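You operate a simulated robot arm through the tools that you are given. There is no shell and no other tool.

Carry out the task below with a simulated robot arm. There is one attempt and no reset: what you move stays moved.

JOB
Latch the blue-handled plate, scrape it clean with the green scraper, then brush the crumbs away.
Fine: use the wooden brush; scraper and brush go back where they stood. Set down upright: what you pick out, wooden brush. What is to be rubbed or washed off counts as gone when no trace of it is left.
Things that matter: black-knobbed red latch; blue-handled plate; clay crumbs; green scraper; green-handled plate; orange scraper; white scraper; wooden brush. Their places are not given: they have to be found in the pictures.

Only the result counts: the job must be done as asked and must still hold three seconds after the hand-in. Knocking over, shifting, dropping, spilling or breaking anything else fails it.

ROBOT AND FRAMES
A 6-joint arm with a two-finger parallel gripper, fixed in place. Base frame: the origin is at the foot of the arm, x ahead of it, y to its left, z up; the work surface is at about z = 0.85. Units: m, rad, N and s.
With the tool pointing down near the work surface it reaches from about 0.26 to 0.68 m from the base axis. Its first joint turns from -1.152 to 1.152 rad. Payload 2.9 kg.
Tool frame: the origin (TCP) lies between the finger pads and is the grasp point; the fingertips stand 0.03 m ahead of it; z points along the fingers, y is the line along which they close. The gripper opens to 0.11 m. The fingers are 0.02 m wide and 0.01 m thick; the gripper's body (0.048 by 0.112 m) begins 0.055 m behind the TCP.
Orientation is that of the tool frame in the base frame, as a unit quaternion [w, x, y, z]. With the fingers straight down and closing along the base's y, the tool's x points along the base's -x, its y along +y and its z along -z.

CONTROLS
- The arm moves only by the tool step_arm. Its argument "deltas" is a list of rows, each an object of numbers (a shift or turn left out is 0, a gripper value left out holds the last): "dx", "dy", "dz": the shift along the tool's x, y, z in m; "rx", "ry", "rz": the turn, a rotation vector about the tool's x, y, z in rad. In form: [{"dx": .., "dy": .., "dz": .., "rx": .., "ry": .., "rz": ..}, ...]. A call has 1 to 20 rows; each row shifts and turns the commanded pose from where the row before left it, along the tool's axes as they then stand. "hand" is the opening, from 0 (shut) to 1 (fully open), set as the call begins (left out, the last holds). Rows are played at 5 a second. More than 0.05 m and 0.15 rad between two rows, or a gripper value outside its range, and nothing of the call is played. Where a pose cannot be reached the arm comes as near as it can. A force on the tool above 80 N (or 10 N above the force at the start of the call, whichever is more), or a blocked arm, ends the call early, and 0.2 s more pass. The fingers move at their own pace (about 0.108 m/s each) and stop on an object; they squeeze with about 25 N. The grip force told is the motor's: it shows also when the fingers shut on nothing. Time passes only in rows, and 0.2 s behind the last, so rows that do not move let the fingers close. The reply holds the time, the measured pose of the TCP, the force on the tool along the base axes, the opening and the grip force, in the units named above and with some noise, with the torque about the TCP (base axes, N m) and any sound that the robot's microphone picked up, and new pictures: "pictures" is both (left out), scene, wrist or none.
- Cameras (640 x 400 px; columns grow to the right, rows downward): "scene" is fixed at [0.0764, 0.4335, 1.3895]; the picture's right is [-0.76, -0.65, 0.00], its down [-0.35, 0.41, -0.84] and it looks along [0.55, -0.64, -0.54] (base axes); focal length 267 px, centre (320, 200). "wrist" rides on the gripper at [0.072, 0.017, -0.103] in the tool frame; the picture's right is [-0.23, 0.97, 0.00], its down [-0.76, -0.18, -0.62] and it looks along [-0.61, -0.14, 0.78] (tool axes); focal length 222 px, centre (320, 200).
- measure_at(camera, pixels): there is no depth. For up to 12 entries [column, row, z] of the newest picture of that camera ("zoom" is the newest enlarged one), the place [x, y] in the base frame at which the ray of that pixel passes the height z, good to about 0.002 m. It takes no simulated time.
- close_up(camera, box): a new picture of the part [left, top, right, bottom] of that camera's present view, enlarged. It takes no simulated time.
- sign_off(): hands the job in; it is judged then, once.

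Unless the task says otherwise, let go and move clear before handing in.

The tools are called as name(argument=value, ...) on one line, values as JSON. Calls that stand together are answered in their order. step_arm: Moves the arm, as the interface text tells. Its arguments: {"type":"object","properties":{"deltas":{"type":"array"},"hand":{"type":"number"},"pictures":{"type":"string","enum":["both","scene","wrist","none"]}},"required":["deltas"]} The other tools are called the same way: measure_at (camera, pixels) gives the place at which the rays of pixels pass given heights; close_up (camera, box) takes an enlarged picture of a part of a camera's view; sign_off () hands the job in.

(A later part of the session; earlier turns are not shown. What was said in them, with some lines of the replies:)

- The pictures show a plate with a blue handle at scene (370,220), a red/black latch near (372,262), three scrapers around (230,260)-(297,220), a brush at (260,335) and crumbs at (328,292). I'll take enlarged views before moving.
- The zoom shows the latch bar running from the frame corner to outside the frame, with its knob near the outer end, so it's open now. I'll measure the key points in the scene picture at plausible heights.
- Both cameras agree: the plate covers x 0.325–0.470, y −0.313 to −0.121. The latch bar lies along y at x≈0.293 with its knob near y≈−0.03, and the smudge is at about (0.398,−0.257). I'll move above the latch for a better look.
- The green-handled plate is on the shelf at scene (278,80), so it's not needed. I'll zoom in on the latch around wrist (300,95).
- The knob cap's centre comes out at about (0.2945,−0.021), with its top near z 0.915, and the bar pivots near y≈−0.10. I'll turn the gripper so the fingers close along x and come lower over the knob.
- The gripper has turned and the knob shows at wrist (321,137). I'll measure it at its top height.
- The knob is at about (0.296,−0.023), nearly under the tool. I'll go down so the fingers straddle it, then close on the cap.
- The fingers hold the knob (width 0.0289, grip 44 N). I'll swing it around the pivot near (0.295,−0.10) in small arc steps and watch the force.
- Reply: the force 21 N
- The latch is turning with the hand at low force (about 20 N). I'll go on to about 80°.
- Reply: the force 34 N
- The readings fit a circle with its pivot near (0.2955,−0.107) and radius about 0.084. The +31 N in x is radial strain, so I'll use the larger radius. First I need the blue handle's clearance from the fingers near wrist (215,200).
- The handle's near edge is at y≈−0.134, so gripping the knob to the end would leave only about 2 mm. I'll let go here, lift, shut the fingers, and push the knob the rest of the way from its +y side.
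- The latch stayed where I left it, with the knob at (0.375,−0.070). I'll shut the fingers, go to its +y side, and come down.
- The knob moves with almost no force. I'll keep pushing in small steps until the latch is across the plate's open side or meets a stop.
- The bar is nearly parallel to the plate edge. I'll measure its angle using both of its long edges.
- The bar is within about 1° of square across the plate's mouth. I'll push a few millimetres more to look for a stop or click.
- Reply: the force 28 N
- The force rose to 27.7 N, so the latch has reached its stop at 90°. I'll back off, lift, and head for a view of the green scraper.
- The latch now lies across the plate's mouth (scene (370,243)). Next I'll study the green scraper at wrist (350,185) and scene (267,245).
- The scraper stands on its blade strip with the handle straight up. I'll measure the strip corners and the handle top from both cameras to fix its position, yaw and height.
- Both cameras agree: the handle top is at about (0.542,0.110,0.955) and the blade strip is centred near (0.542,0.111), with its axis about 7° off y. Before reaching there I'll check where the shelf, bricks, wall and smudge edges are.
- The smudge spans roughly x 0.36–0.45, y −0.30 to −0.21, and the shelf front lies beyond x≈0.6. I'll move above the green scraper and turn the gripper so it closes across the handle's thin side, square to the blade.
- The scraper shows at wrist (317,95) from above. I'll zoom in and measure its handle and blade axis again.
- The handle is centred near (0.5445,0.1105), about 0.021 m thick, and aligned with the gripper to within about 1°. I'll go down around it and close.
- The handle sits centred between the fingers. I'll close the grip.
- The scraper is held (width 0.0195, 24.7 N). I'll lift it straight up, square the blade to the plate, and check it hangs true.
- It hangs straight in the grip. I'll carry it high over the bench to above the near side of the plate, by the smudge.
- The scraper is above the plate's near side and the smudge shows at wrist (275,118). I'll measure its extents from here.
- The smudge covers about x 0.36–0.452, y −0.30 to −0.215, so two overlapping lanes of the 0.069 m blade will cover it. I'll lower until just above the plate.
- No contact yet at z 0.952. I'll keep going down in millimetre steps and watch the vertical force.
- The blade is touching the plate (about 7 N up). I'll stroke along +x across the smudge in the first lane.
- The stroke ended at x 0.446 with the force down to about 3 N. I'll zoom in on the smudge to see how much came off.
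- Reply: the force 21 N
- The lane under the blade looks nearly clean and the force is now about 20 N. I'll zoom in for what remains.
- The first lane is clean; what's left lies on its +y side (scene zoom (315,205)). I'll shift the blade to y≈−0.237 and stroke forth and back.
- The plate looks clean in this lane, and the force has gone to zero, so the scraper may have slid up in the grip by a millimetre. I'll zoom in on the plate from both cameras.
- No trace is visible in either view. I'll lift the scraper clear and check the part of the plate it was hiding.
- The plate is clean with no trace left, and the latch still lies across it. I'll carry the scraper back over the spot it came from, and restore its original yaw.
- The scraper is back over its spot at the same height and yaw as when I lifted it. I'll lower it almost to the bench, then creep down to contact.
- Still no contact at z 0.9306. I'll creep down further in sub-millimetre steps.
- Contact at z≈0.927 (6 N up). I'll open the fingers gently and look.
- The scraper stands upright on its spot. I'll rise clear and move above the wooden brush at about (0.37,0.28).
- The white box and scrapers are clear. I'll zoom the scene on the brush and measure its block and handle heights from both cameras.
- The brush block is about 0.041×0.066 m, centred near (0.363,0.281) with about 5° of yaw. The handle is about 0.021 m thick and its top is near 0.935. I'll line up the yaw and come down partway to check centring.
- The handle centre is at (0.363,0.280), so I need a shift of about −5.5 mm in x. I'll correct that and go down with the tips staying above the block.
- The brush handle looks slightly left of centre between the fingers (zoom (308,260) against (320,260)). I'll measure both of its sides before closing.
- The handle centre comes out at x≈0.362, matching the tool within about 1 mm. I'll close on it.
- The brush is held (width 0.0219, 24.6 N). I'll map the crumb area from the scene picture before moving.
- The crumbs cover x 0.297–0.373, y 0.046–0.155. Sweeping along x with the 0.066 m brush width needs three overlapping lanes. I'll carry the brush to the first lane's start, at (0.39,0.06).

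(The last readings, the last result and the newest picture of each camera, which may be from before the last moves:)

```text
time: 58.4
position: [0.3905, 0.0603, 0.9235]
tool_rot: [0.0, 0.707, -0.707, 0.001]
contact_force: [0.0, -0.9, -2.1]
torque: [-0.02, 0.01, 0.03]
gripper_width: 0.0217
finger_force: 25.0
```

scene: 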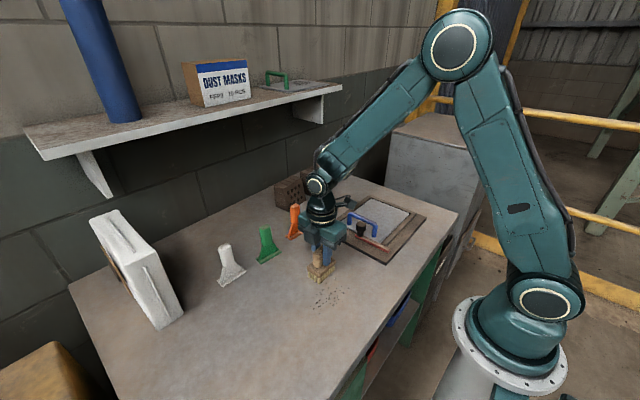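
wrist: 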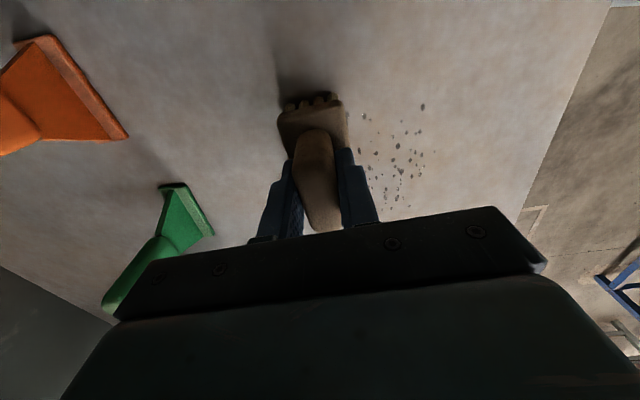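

The brush hangs just above the bench with the crumbs at its −x side (wrist (395,150)). I'll touch down gently.

step_arm(deltas=[{"dz": 0.001}, {"dz": 0.001}, {}], hand=0.0, pictures="none")

```text
time: 59.2
position: [0.3925, 0.0608, 0.9214]
tool_rot: [0.0, 0.707, -0.707, 0.0]
contact_force: [-5.2, 1.6, 18.2]
torque: [-0.09, 0.27, 0.0]
gripper_width: 0.0216
finger_force: 25.0
```

Contact at about 18 N. I'll sweep the first lane toward −x.

step_arm(deltas=[{"dz": -0.0004, "dy": 0.0085}, {"dy": 0.0085}, {"dy": 0.0085}, {"dy": 0.0085}, {"dy": 0.0085}, {"dy": 0.0085}, {"dy": 0.0085}, {"dy": 0.0085}, {"dy": 0.0085}, {"dy": 0.0085}, {"dy": 0.0085}, {"dy": 0.0065}, {}], hand=0.0)

close_up(camera="scene", box=[290, 250, 380, 325])

```text
time: 62.0
position: [0.2915, 0.0614, 0.9219]
tool_rot: [0.0, -0.707, 0.707, -0.001]
contact_force: [7.0, 0.6, 16.2]
torque: [-0.04, -0.13, 0.03]
gripper_width: 0.0218
finger_force: 25.2
```

scene: 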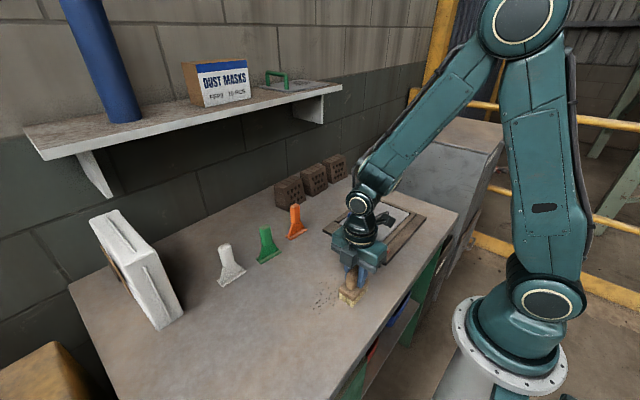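
wrist: 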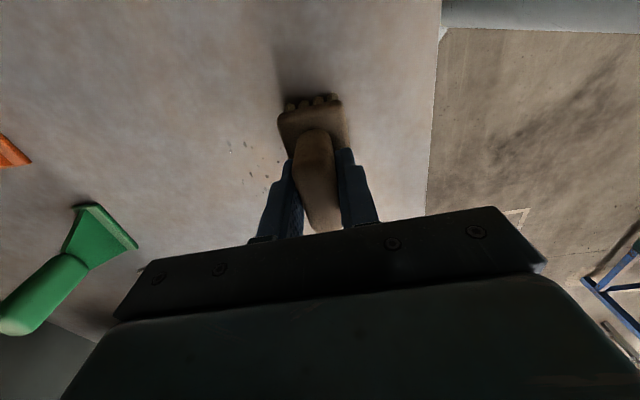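

```text
5.33 times, centred on (335, 288) of scene
```

zoom: 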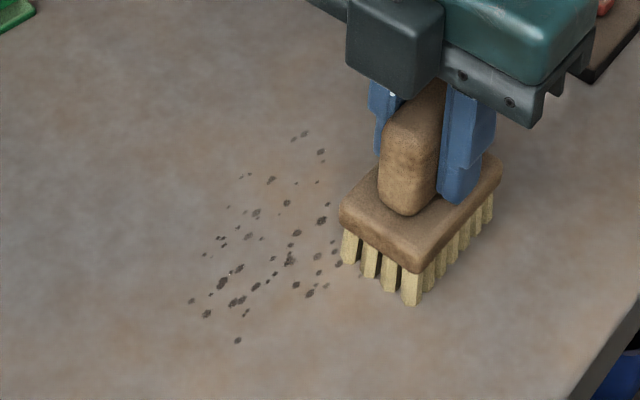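

The crumbs in this lane are fainter but not gone (scene zoom (300,140)). I'll sweep back over the same lane.

step_arm(deltas=[{"dy": -0.0085}, {"dy": -0.0085}, {"dy": -0.0085}, {"dy": -0.0085}, {"dy": -0.0085}, {"dy": -0.0085}, {"dy": -0.0085}, {"dy": -0.0085}, {"dy": -0.0085}, {"dy": -0.0085}, {"dy": -0.0085}, {"dy": -0.0065}, {}], hand=0.0)

close_up(camera="scene", box=[290, 250, 380, 325])

```text
time: 64.8
position: [0.3907, 0.0602, 0.9204]
tool_rot: [0.0, 0.707, -0.707, 0.0]
contact_force: [0.6, -0.4, -1.4]
torque: [0.02, -0.02, -0.01]
gripper_width: 0.0215
finger_force: 24.9
```

scene: 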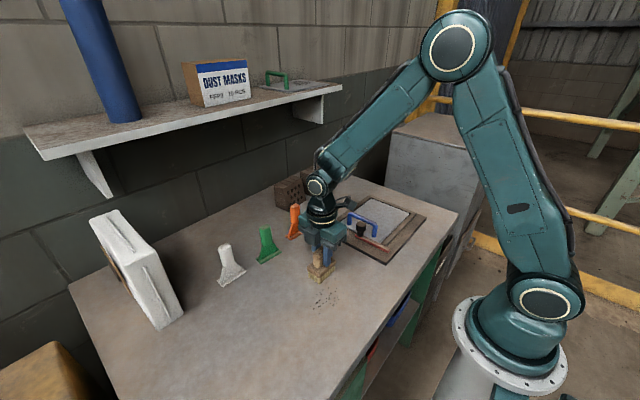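
wrist: 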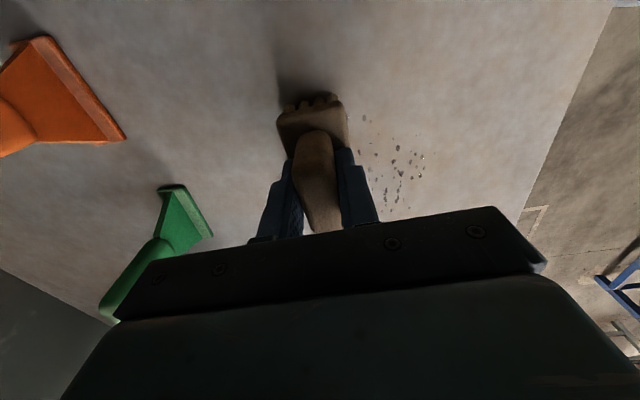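

```text
5.33 times, centred on (335, 288) of scene
```

zoom: 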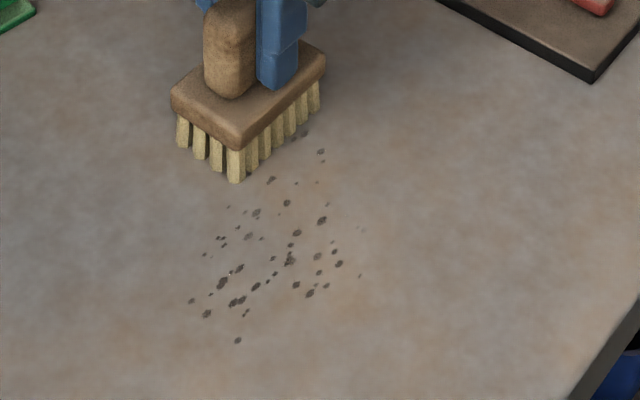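

The force fell to zero during the return, so the brush has slid up slightly in the grip and the lane's far part didn't get the second pass. I'll press down to contact again.

step_arm(deltas=[{"dz": 0.001}, {"dz": 0.0007}, {}], hand=0.0, pictures="none")

```text
time: 65.6
position: [0.3905, 0.0612, 0.9207]
tool_rot: [0.001, -0.707, 0.707, 0.0]
contact_force: [-4.3, 3.2, 18.4]
torque: [-0.21, 0.26, -0.07]
gripper_width: 0.0215
finger_force: 25.4
```

Contact is back at about 18 N. I'll sweep this lane again toward −x, then return with a slight downward bias to keep contact.

step_arm(deltas=[{"dy": 0.0085}, {"dy": 0.0085}, {"dy": 0.0085}, {"dy": 0.0085}, {"dy": 0.0085}, {"dy": 0.0085}, {"dy": 0.0085}, {"dy": 0.0085}, {"dy": 0.0085}, {"dy": 0.0085}, {"dy": 0.0085}, {"dy": 0.0065}, {}], hand=0.0, pictures="scene")

close_up(camera="scene", box=[290, 250, 380, 325])

```text
time: 68.4
position: [0.2898, 0.0601, 0.922]
tool_rot: [-0.001, -0.707, 0.707, 0.0]
contact_force: [0.8, 0.5, -1.2]
torque: [0.0, 0.0, -0.01]
gripper_width: 0.0217
finger_force: 24.6
```

scene: 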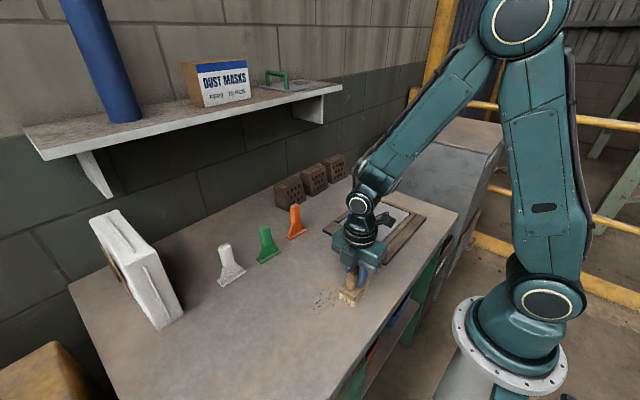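

```text
5.33 times, centred on (335, 288) of scene
```

zoom: 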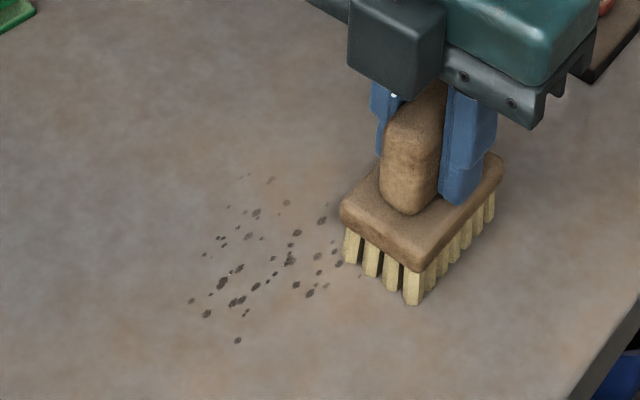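

The crumbs on the −y side are gone. I'll shift to the middle lane (y≈0.105) and press to contact there.

step_arm(deltas=[{"dz": -0.004}, {"dx": -0.022}, {"dx": -0.022}, {"dz": 0.0045}, {"dz": 0.001}, {}], hand=0.0, pictures="none")

```text
time: 69.8
position: [0.2901, 0.1053, 0.9184]
tool_rot: [-0.001, 0.707, -0.707, 0.001]
contact_force: [-3.6, -2.3, 22.8]
torque: [0.03, 0.15, -0.03]
gripper_width: 0.0218
finger_force: 24.6
```

step_arm(deltas=[{"dy": -0.0085}, {"dy": -0.0085}, {"dy": -0.0085}, {"dy": -0.0085}, {"dy": -0.0085}, {"dy": -0.0085}, {"dy": -0.0085}, {"dy": -0.0085}, {"dy": -0.0085}, {"dy": -0.0085}, {"dy": -0.0085}, {"dy": -0.0065}, {}], hand=0.0, pictures="scene")

close_up(camera="scene", box=[290, 250, 380, 325])

```text
time: 72.6
position: [0.3899, 0.104, 0.9186]
tool_rot: [0.001, -0.707, 0.707, 0.0]
contact_force: [0.7, -0.1, -1.7]
torque: [-0.03, -0.03, 0.02]
gripper_width: 0.0217
finger_force: 25.3
```

scene: 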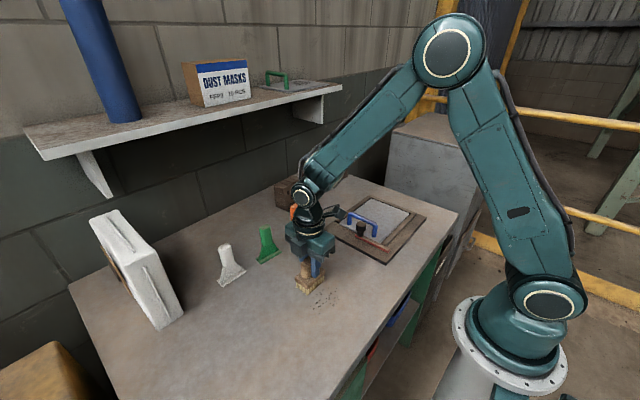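

```text
5.33 times, centred on (335, 288) of scene
```

zoom: 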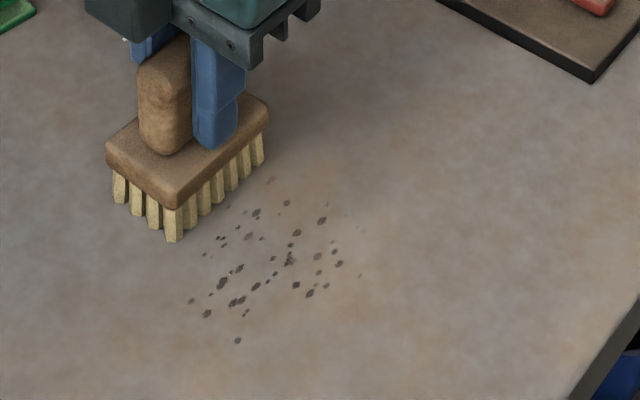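

Long +x strokes let the brush creep up in the grip and lose contact. I'll rest the brush on the bench, open slightly, and take a lower hold with the fingertips just above the block, so pressure goes straight into it.

step_arm(deltas=[{"dz": 0.001}, {"dz": 0.0005}, {}], hand=0.0, pictures="none")

step_arm(deltas=[{}, {}], hand=0.32, pictures="none")

step_arm(deltas=[{"dz": 0.001}, {"dz": 0.001}, {}], hand=0.32)

```text
time: 73.4
position: [0.3906, 0.1047, 0.9189]
tool_rot: [0.001, -0.707, 0.707, 0.0]
contact_force: [0.6, -5.5, 11.7]
torque: [-0.05, 0.16, 0.06]
gripper_width: 0.0215
finger_force: 24.9
```

```text
time: 74.0
position: [0.3896, 0.1057, 0.9185]
tool_rot: [-0.001, 0.707, -0.707, 0.0]
contact_force: [2.0, 2.7, 6.6]
torque: [0.03, -0.05, -0.02]
gripper_width: 0.0349
finger_force: 0.0
```

```text
time: 74.8
position: [0.3893, 0.1044, 0.9173]
tool_rot: [-0.002, 0.707, -0.707, 0.001]
contact_force: [-7.0, 1.6, 47.3]
torque: [0.01, 0.57, 0.03]
gripper_width: 0.0349
finger_force: 0.0
```

scene: 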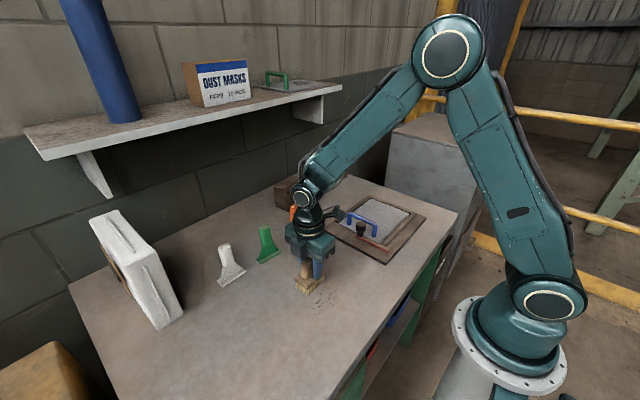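
wrist: 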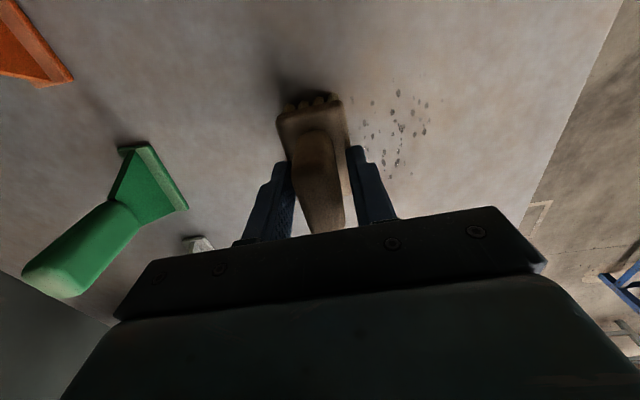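

The tips are already resting on the block's top (47 N), so the hold is now rigid downward. I'll ease off to a light press and close again.

step_arm(deltas=[{"dz": -0.0015}, {"dz": -0.0012}, {}], hand=0.32, pictures="none")

step_arm(deltas=[{}, {}, {}], hand=0.0)

```text
time: 75.6
position: [0.3887, 0.105, 0.9173]
tool_rot: [0.0, 0.707, -0.707, 0.0]
contact_force: [1.8, 2.7, 8.0]
torque: [0.12, -0.14, 0.03]
gripper_width: 0.0351
finger_force: 0.0
```

```text
time: 76.4
position: [0.389, 0.1044, 0.9188]
tool_rot: [0.001, 0.707, -0.707, -0.001]
contact_force: [0.0, -0.1, 0.7]
torque: [0.02, 0.0, -0.02]
gripper_width: 0.0219
finger_force: 25.0
```

scene: 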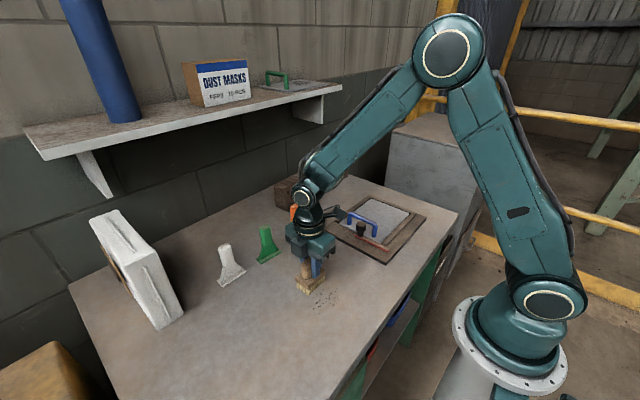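
wrist: 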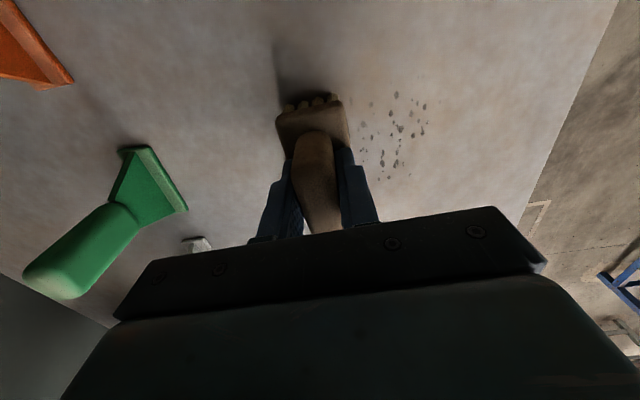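

I'll press about 1.2 mm and sweep the middle lane toward −x, then check the force and what's left.

step_arm(deltas=[{"dz": 0.0012}, {"dy": 0.0085}, {"dy": 0.0085}, {"dy": 0.0085}, {"dy": 0.0085}, {"dy": 0.0085}, {"dy": 0.0085}], hand=0.0, pictures="none")

step_arm(deltas=[{"dy": 0.0085}, {"dy": 0.0085}, {"dy": 0.0085}, {"dy": 0.0085}, {"dy": 0.0085}, {"dy": 0.0065}, {}], hand=0.0)

close_up(camera="scene", box=[290, 250, 380, 325])

```text
time: 78.0
position: [0.344, 0.1054, 0.9185]
tool_rot: [0.005, -0.707, 0.707, -0.003]
contact_force: [13.2, 0.7, 37.9]
torque: [-0.57, -0.19, 0.18]
gripper_width: 0.0216
finger_force: 24.7
```

```text
time: 79.6
position: [0.2899, 0.1057, 0.9171]
tool_rot: [-0.002, 0.707, -0.707, 0.001]
contact_force: [8.3, -0.8, 18.8]
torque: [0.12, -0.25, -0.04]
gripper_width: 0.0217
finger_force: 24.6
```

scene: 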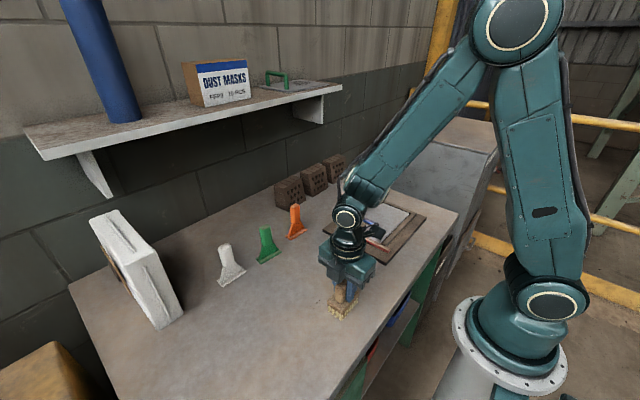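
wrist: 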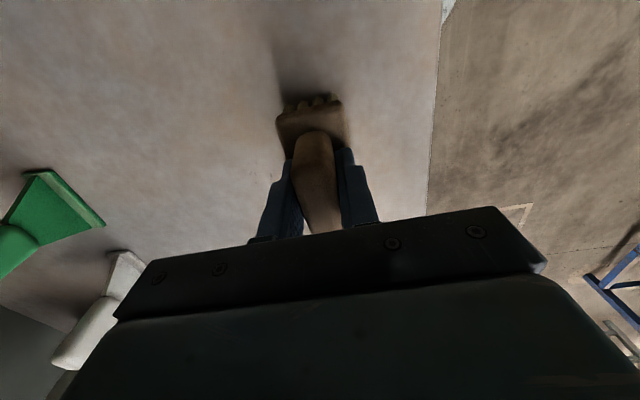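

```text
5.33 times, centred on (335, 288) of scene
```

zoom: 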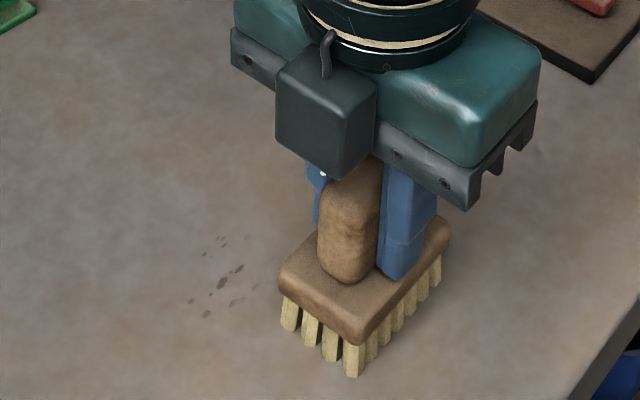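

The middle lane is nearly clear; remnants lie at scene zoom (190–240,240–315). I'll shift to the third lane (y≈0.147) and sweep it both ways.

step_arm(deltas=[{"dz": -0.005}, {"dx": -0.021}, {"dx": -0.021}, {"dz": 0.005}, {"dy": -0.0085}, {"dy": -0.0085}, {"dy": -0.0085}, {"dy": -0.0085}, {"dy": -0.0085}, {"dy": -0.0085}, {"dy": -0.0085}, {"dy": -0.0085}, {"dy": -0.0085}, {"dy": -0.0085}, {"dy": -0.0085}, {"dy": -0.0065}, {}], hand=0.0, pictures="scene")

close_up(camera="scene", box=[290, 250, 380, 325])

```text
time: 83.2
position: [0.391, 0.1467, 0.919]
tool_rot: [0.0, -0.707, 0.707, -0.001]
contact_force: [-12.9, 0.3, 36.7]
torque: [0.0, 0.62, 0.0]
gripper_width: 0.0217
finger_force: 25.5
```

scene: 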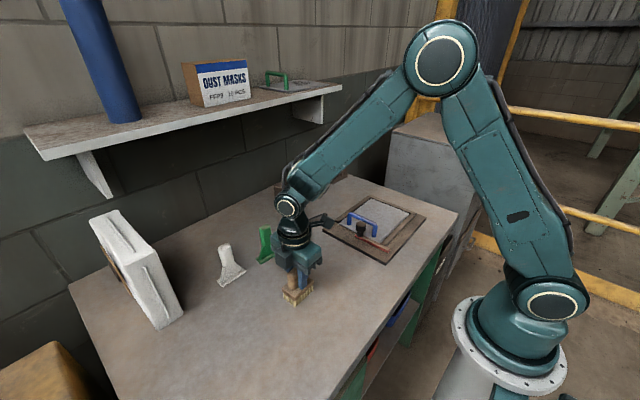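

```text
5.33 times, centred on (335, 288) of scene
```

zoom: 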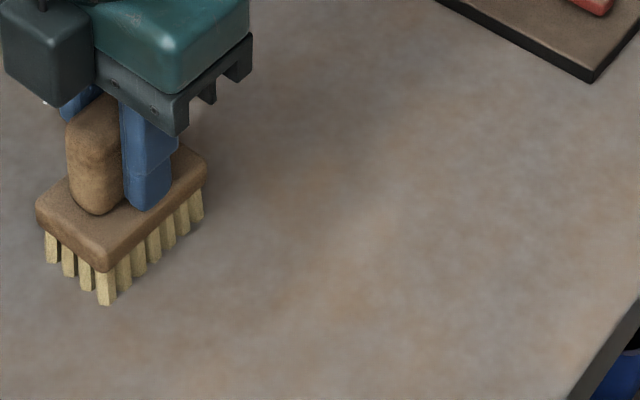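

The bench looks clear. I'll lift the brush and inspect the whole crumb area closely from both cameras for faint traces.

step_arm(deltas=[{"dz": -0.02}, {"dz": -0.04}, {"dx": -0.03}, {"dx": -0.03}, {}], hand=0.0)

close_up(camera="scene", box=[300, 265, 360, 320])

close_up(camera="wrist", box=[230, 0, 480, 150])

```text
time: 84.4
position: [0.3915, 0.2053, 0.9777]
tool_rot: [0.0, 0.707, -0.707, 0.0]
contact_force: [0.1, -0.1, -0.8]
torque: [0.01, 0.01, -0.01]
gripper_width: 0.0218
finger_force: 24.9
```

scene: 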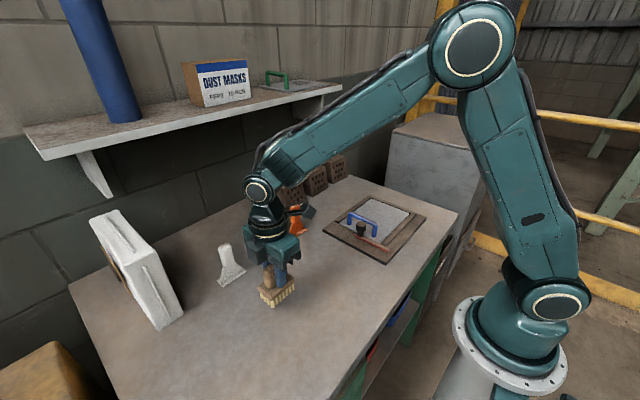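
wrist: 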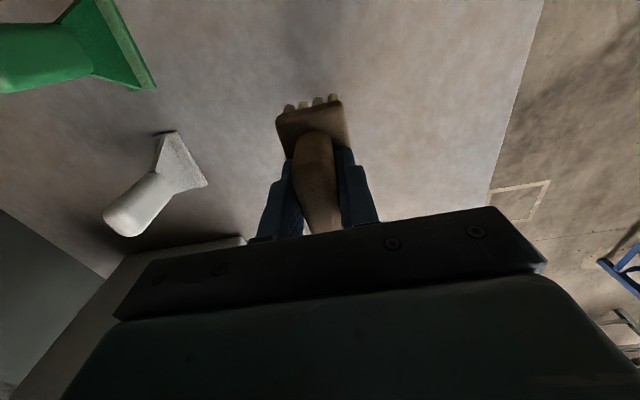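

```text
7.27 times, centred on (330, 292) of scene
```

zoom: 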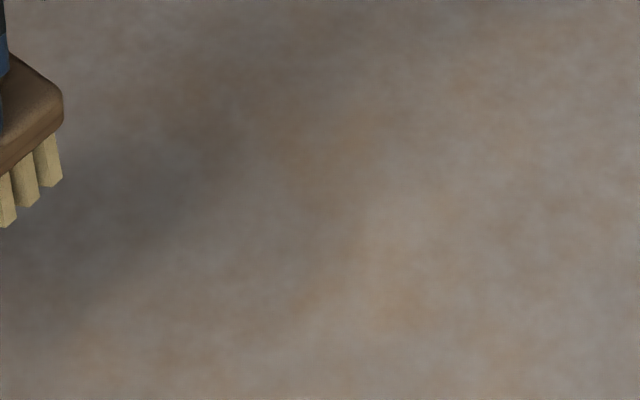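

```text
2.56 times, centred on (355, 75) of wrist
```

zoom: 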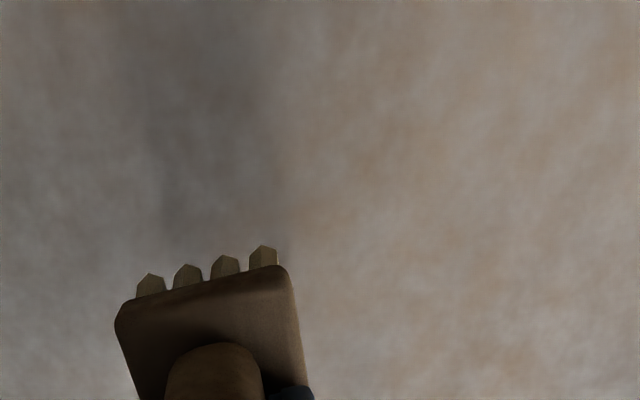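

Not a trace of crumbs is left in either view. I'll take the brush back over its original spot, restore its yaw, and lower it to just above the bench.

step_arm(deltas=[{"dx": -0.0375, "dy": 0.0135}, {"dx": -0.0375, "dy": 0.0135}, {"rz": 0.082}, {}, {"dz": 0.03}, {"dz": 0.018}, {}], hand=0.0)

close_up(camera="scene", box=[215, 280, 305, 370])

close_up(camera="wrist", box=[220, 80, 420, 240])

```text
time: 86.0
position: [0.3645, 0.2821, 0.9276]
tool_rot: [0.0, -0.678, 0.735, -0.001]
contact_force: [-0.4, 0.1, -1.2]
torque: [-0.01, -0.03, 0.01]
gripper_width: 0.0216
finger_force: 24.7
```

scene: 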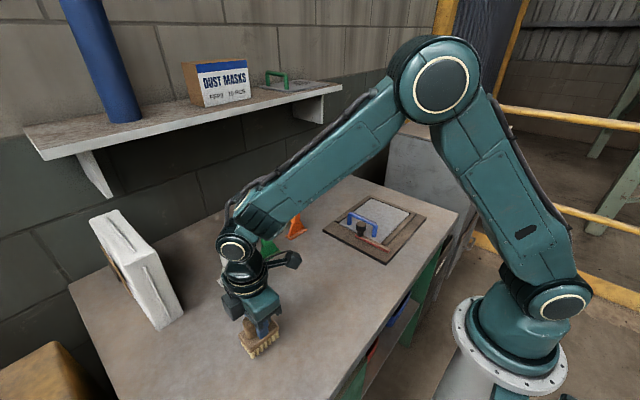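
wrist: 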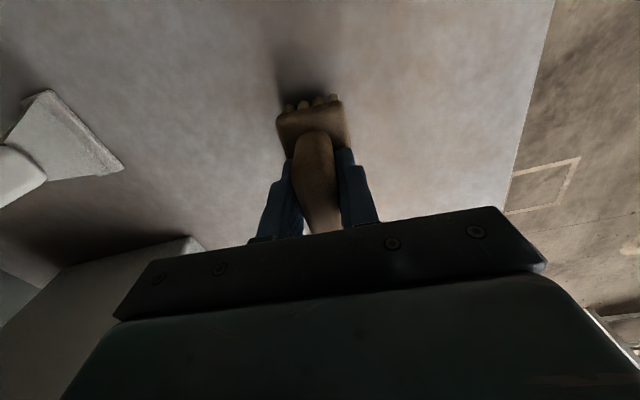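

```text
4.44 times, centred on (260, 325) of scene
```

zoom: 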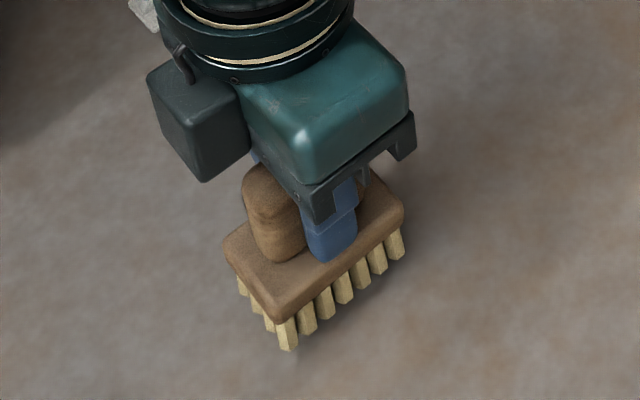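

```text
2.50 times, centred on (320, 160) of wrist
```

zoom: 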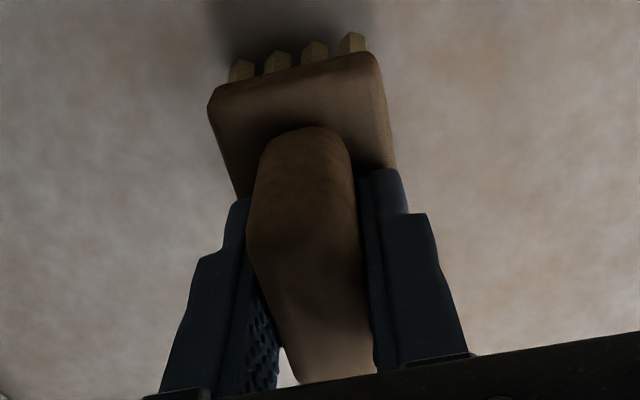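

The brush lines up with where it stood (bristle corner at zoom (288,350), about 8 mm above the bench). I'll lower to contact.

step_arm(deltas=[{"dz": 0.004}, {"dz": 0.003}, {"dz": 0.001}, {}], hand=0.0, pictures="none")

step_arm(deltas=[{"dz": 0.0007}, {"dz": 0.0005}, {}], hand=0.0, pictures="none")

```text
time: 87.0
position: [0.3641, 0.281, 0.9188]
tool_rot: [0.0, -0.678, 0.736, 0.0]
contact_force: [-0.1, 0.2, -1.7]
torque: [0.01, 0.03, 0.02]
gripper_width: 0.0214
finger_force: 25.0
```

```text
time: 87.8
position: [0.3642, 0.2812, 0.9205]
tool_rot: [0.0, -0.677, 0.736, 0.0]
contact_force: [0.3, -0.9, -1.6]
torque: [-0.02, 0.02, 0.01]
gripper_width: 0.0218
finger_force: 25.1
```

step_arm(deltas=[{"dz": 0.0006}, {"dz": 0.0005}, {}], hand=0.0, pictures="none")

```text
time: 88.6
position: [0.3637, 0.2816, 0.9184]
tool_rot: [0.0, -0.677, 0.736, 0.0]
contact_force: [0.4, -1.1, -1.1]
torque: [0.0, 0.01, -0.02]
gripper_width: 0.0216
finger_force: 25.0
```

step_arm(deltas=[{"dz": 0.0005}, {"dz": 0.0005}, {}], hand=0.0, pictures="none")

```text
time: 89.4
position: [0.364, 0.2805, 0.9179]
tool_rot: [0.001, -0.678, 0.735, -0.001]
contact_force: [-0.9, 0.2, 1.2]
torque: [0.01, 0.03, 0.04]
gripper_width: 0.0215
finger_force: 24.8
```

The brush is just touching down (force change of about 2–3 N). I'll open the fingers and rise straight up.

step_arm(deltas=[{}, {}, {}], hand=0.5)

step_arm(deltas=[{"dz": -0.01}, {"dz": -0.03}, {"dz": -0.045}, {"dz": -0.045}, {"dz": -0.03}, {}], hand=0.6)

close_up(camera="scene", box=[225, 300, 295, 370])

close_up(camera="wrist", box=[240, 40, 400, 200])

```text
time: 90.2
position: [0.3639, 0.2811, 0.9182]
tool_rot: [0.0, -0.678, 0.735, 0.001]
contact_force: [-0.3, -0.4, 0.0]
torque: [0.02, 0.0, 0.01]
gripper_width: 0.0549
finger_force: 0.1
```

scene: 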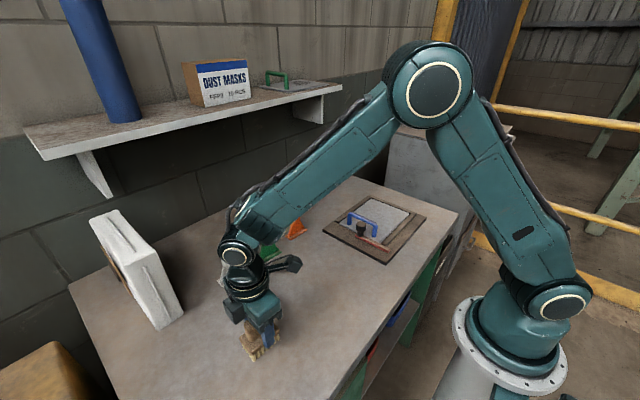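
wrist: 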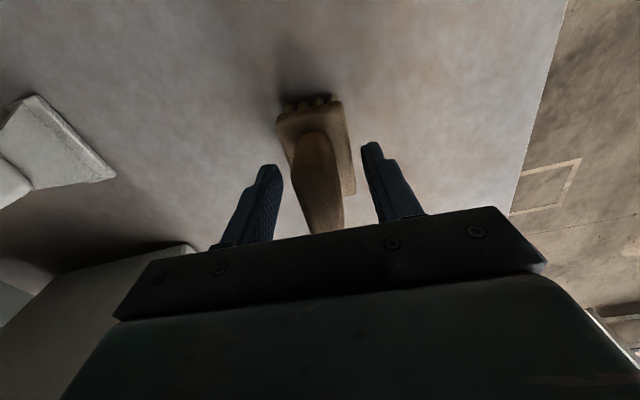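

```text
time: 91.6
position: [0.3609, 0.2804, 1.0794]
tool_rot: [-0.001, -0.677, 0.736, 0.0]
contact_force: [-0.1, 0.5, 0.4]
torque: [0.01, -0.01, -0.03]
gripper_width: 0.0661
finger_force: 0.0
```

scene: 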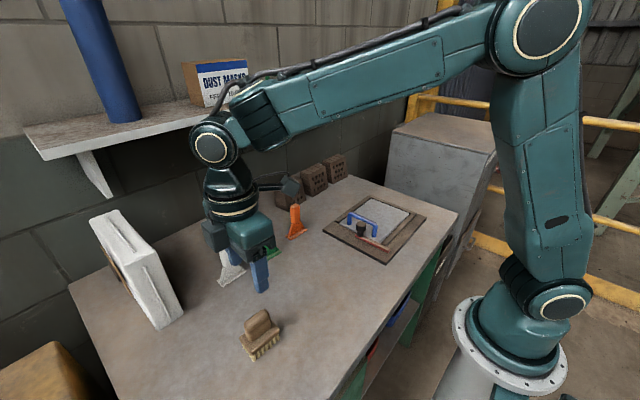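
wrist: 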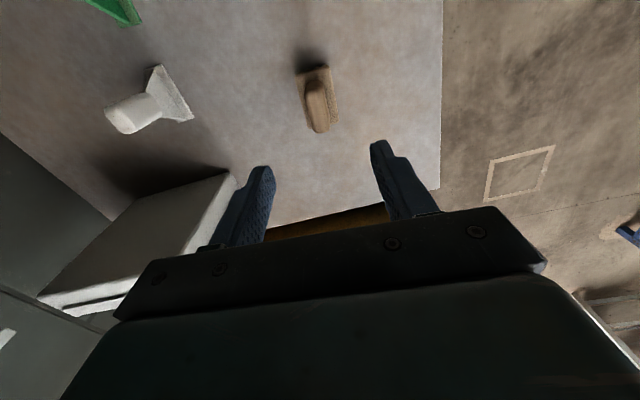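

```text
5.71 times, centred on (260, 335) of scene
```

zoom: 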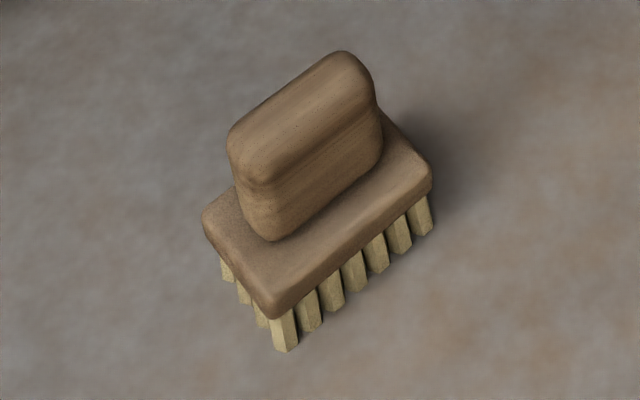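

```text
2.50 times, centred on (320, 120) of wrist
```

zoom: 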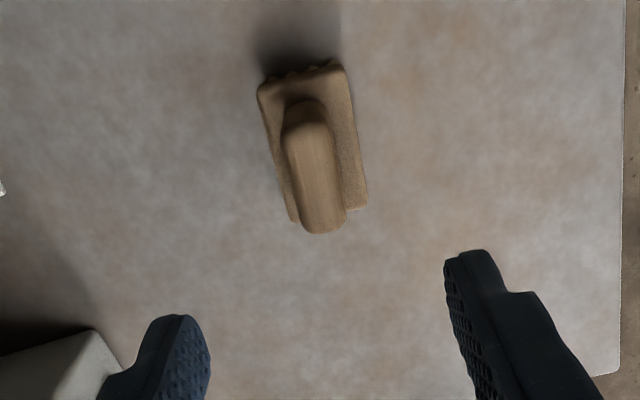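

The brush stands upright and its picture matches the one from before I picked it up. I'll return to the starting pose to compare everything with the first view.

step_arm(deltas=[{"rz": 0.1488, "dz": -0.0143}, {"rz": 0.1488, "dz": -0.0143}, {"rz": 0.1488, "dz": -0.0143}, {"rz": 0.1488, "dz": -0.0143}, {"rz": 0.1488, "dz": -0.0143}, {"rz": 0.1488, "dz": -0.0143}, {"rz": 0.1488, "dz": -0.0143}, {"rz": 0.1488, "dz": -0.0143}, {"rz": 0.1488, "dz": -0.0143}, {"rz": 0.1488, "dz": -0.0143}, {"dx": -0.0167, "dy": -0.035}, {"dx": -0.0167, "dy": -0.035}, {"dx": -0.0167, "dy": -0.035}, {}], hand=1.0)

close_up(camera="scene", box=[235, 215, 305, 275])

close_up(camera="scene", box=[310, 170, 470, 280])

close_up(camera="scene", box=[200, 190, 360, 370])

close_up(camera="wrist", box=[220, 0, 440, 200])

close_up(camera="wrist", box=[20, 0, 260, 170])

```text
time: 94.6
position: [0.4141, 0.1759, 1.2211]
tool_rot: [-0.001, 0.0, 1.0, -0.001]
contact_force: [0.0, -0.4, 0.6]
torque: [0.0, 0.04, 0.01]
gripper_width: 0.1101
finger_force: 0.2
```

scene: 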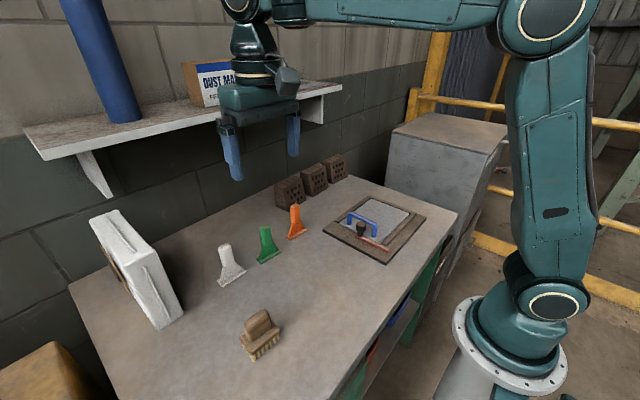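
wrist: 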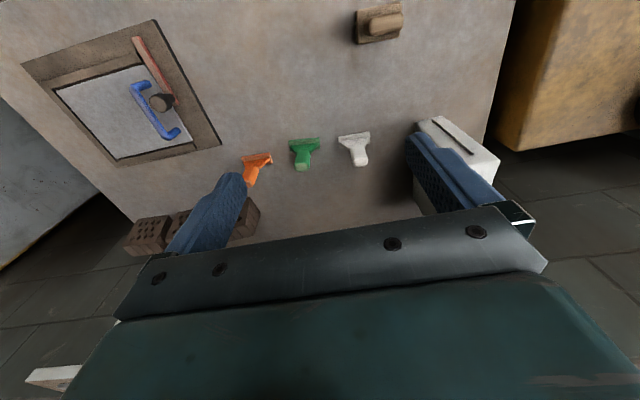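

```text
6.67 times, centred on (270, 245) of scene
```

zoom: 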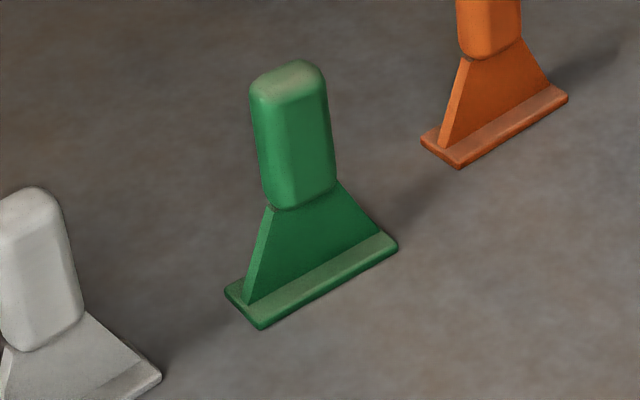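

```text
3.64 times, centred on (390, 225) of scene
```

zoom: 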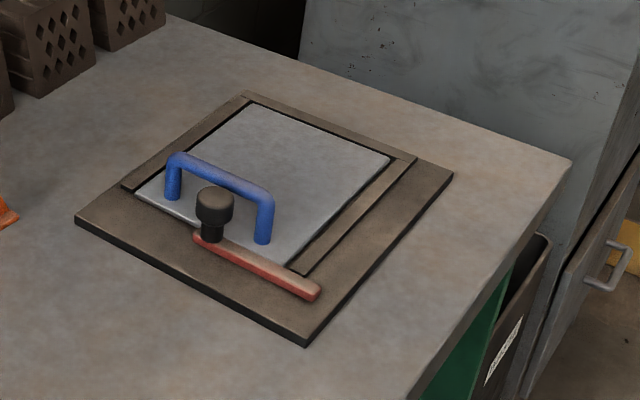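

```text
2.22 times, centred on (280, 280) of scene
```

zoom: 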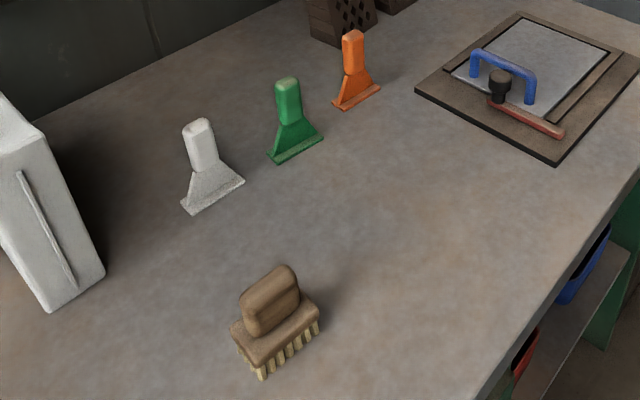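

```text
2.00 times, centred on (330, 100) of wrist
```

zoom: 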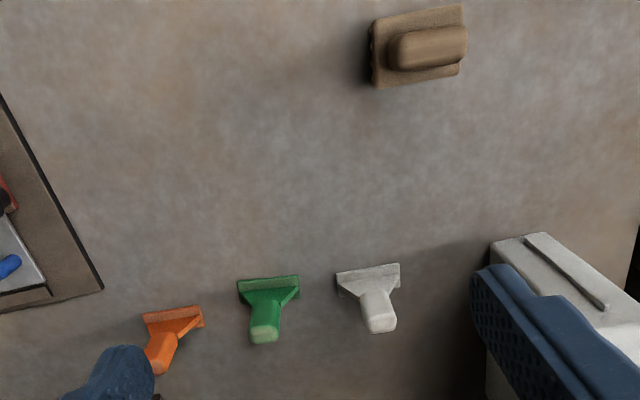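

```text
2.35 times, centred on (140, 85) of wrist
```

zoom: 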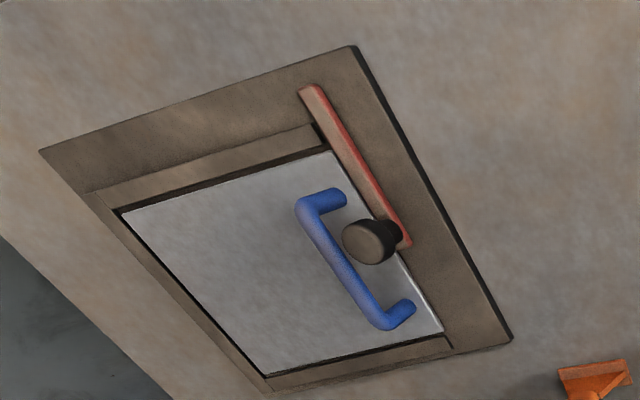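

The final views match the first ones, apart from what the job asked to change. The latch lies across the plate's mouth at its stop, and no trace shows on the plate or the bench. The green scraper (scene (267,245)) and the brush ((260,335)) stand upright where they were, within about 1 mm. The hand is empty and clear, so I'm handing in.

sign_off()

```text
The job is handed in.
```

The job is handed in, and the last pictures from both cameras show every part of it done. I haven't been told how it was judged.

- **Latch:** the red latch is turned about 90° to its stop and lies across the open side of the blue-handled plate. It has stayed there since I pushed it home.
- **Plate:** the green scraper took the smudge off in two overlapping lanes, and no trace shows in either camera.
- **Crumbs:** the wooden brush cleared the whole crumb area on the bench. Close-ups show nothing left.
- **Tools:** the green scraper and the brush stand upright within about 1 mm of where they were, judging by before-and-after pictures.
- **Everything else:** the white and orange scrapers and the green-handled plate on the shelf were not touched.

The brush slid up in the grip while sweeping, so I set it on the bench once to take a lower hold and then finished the lanes.
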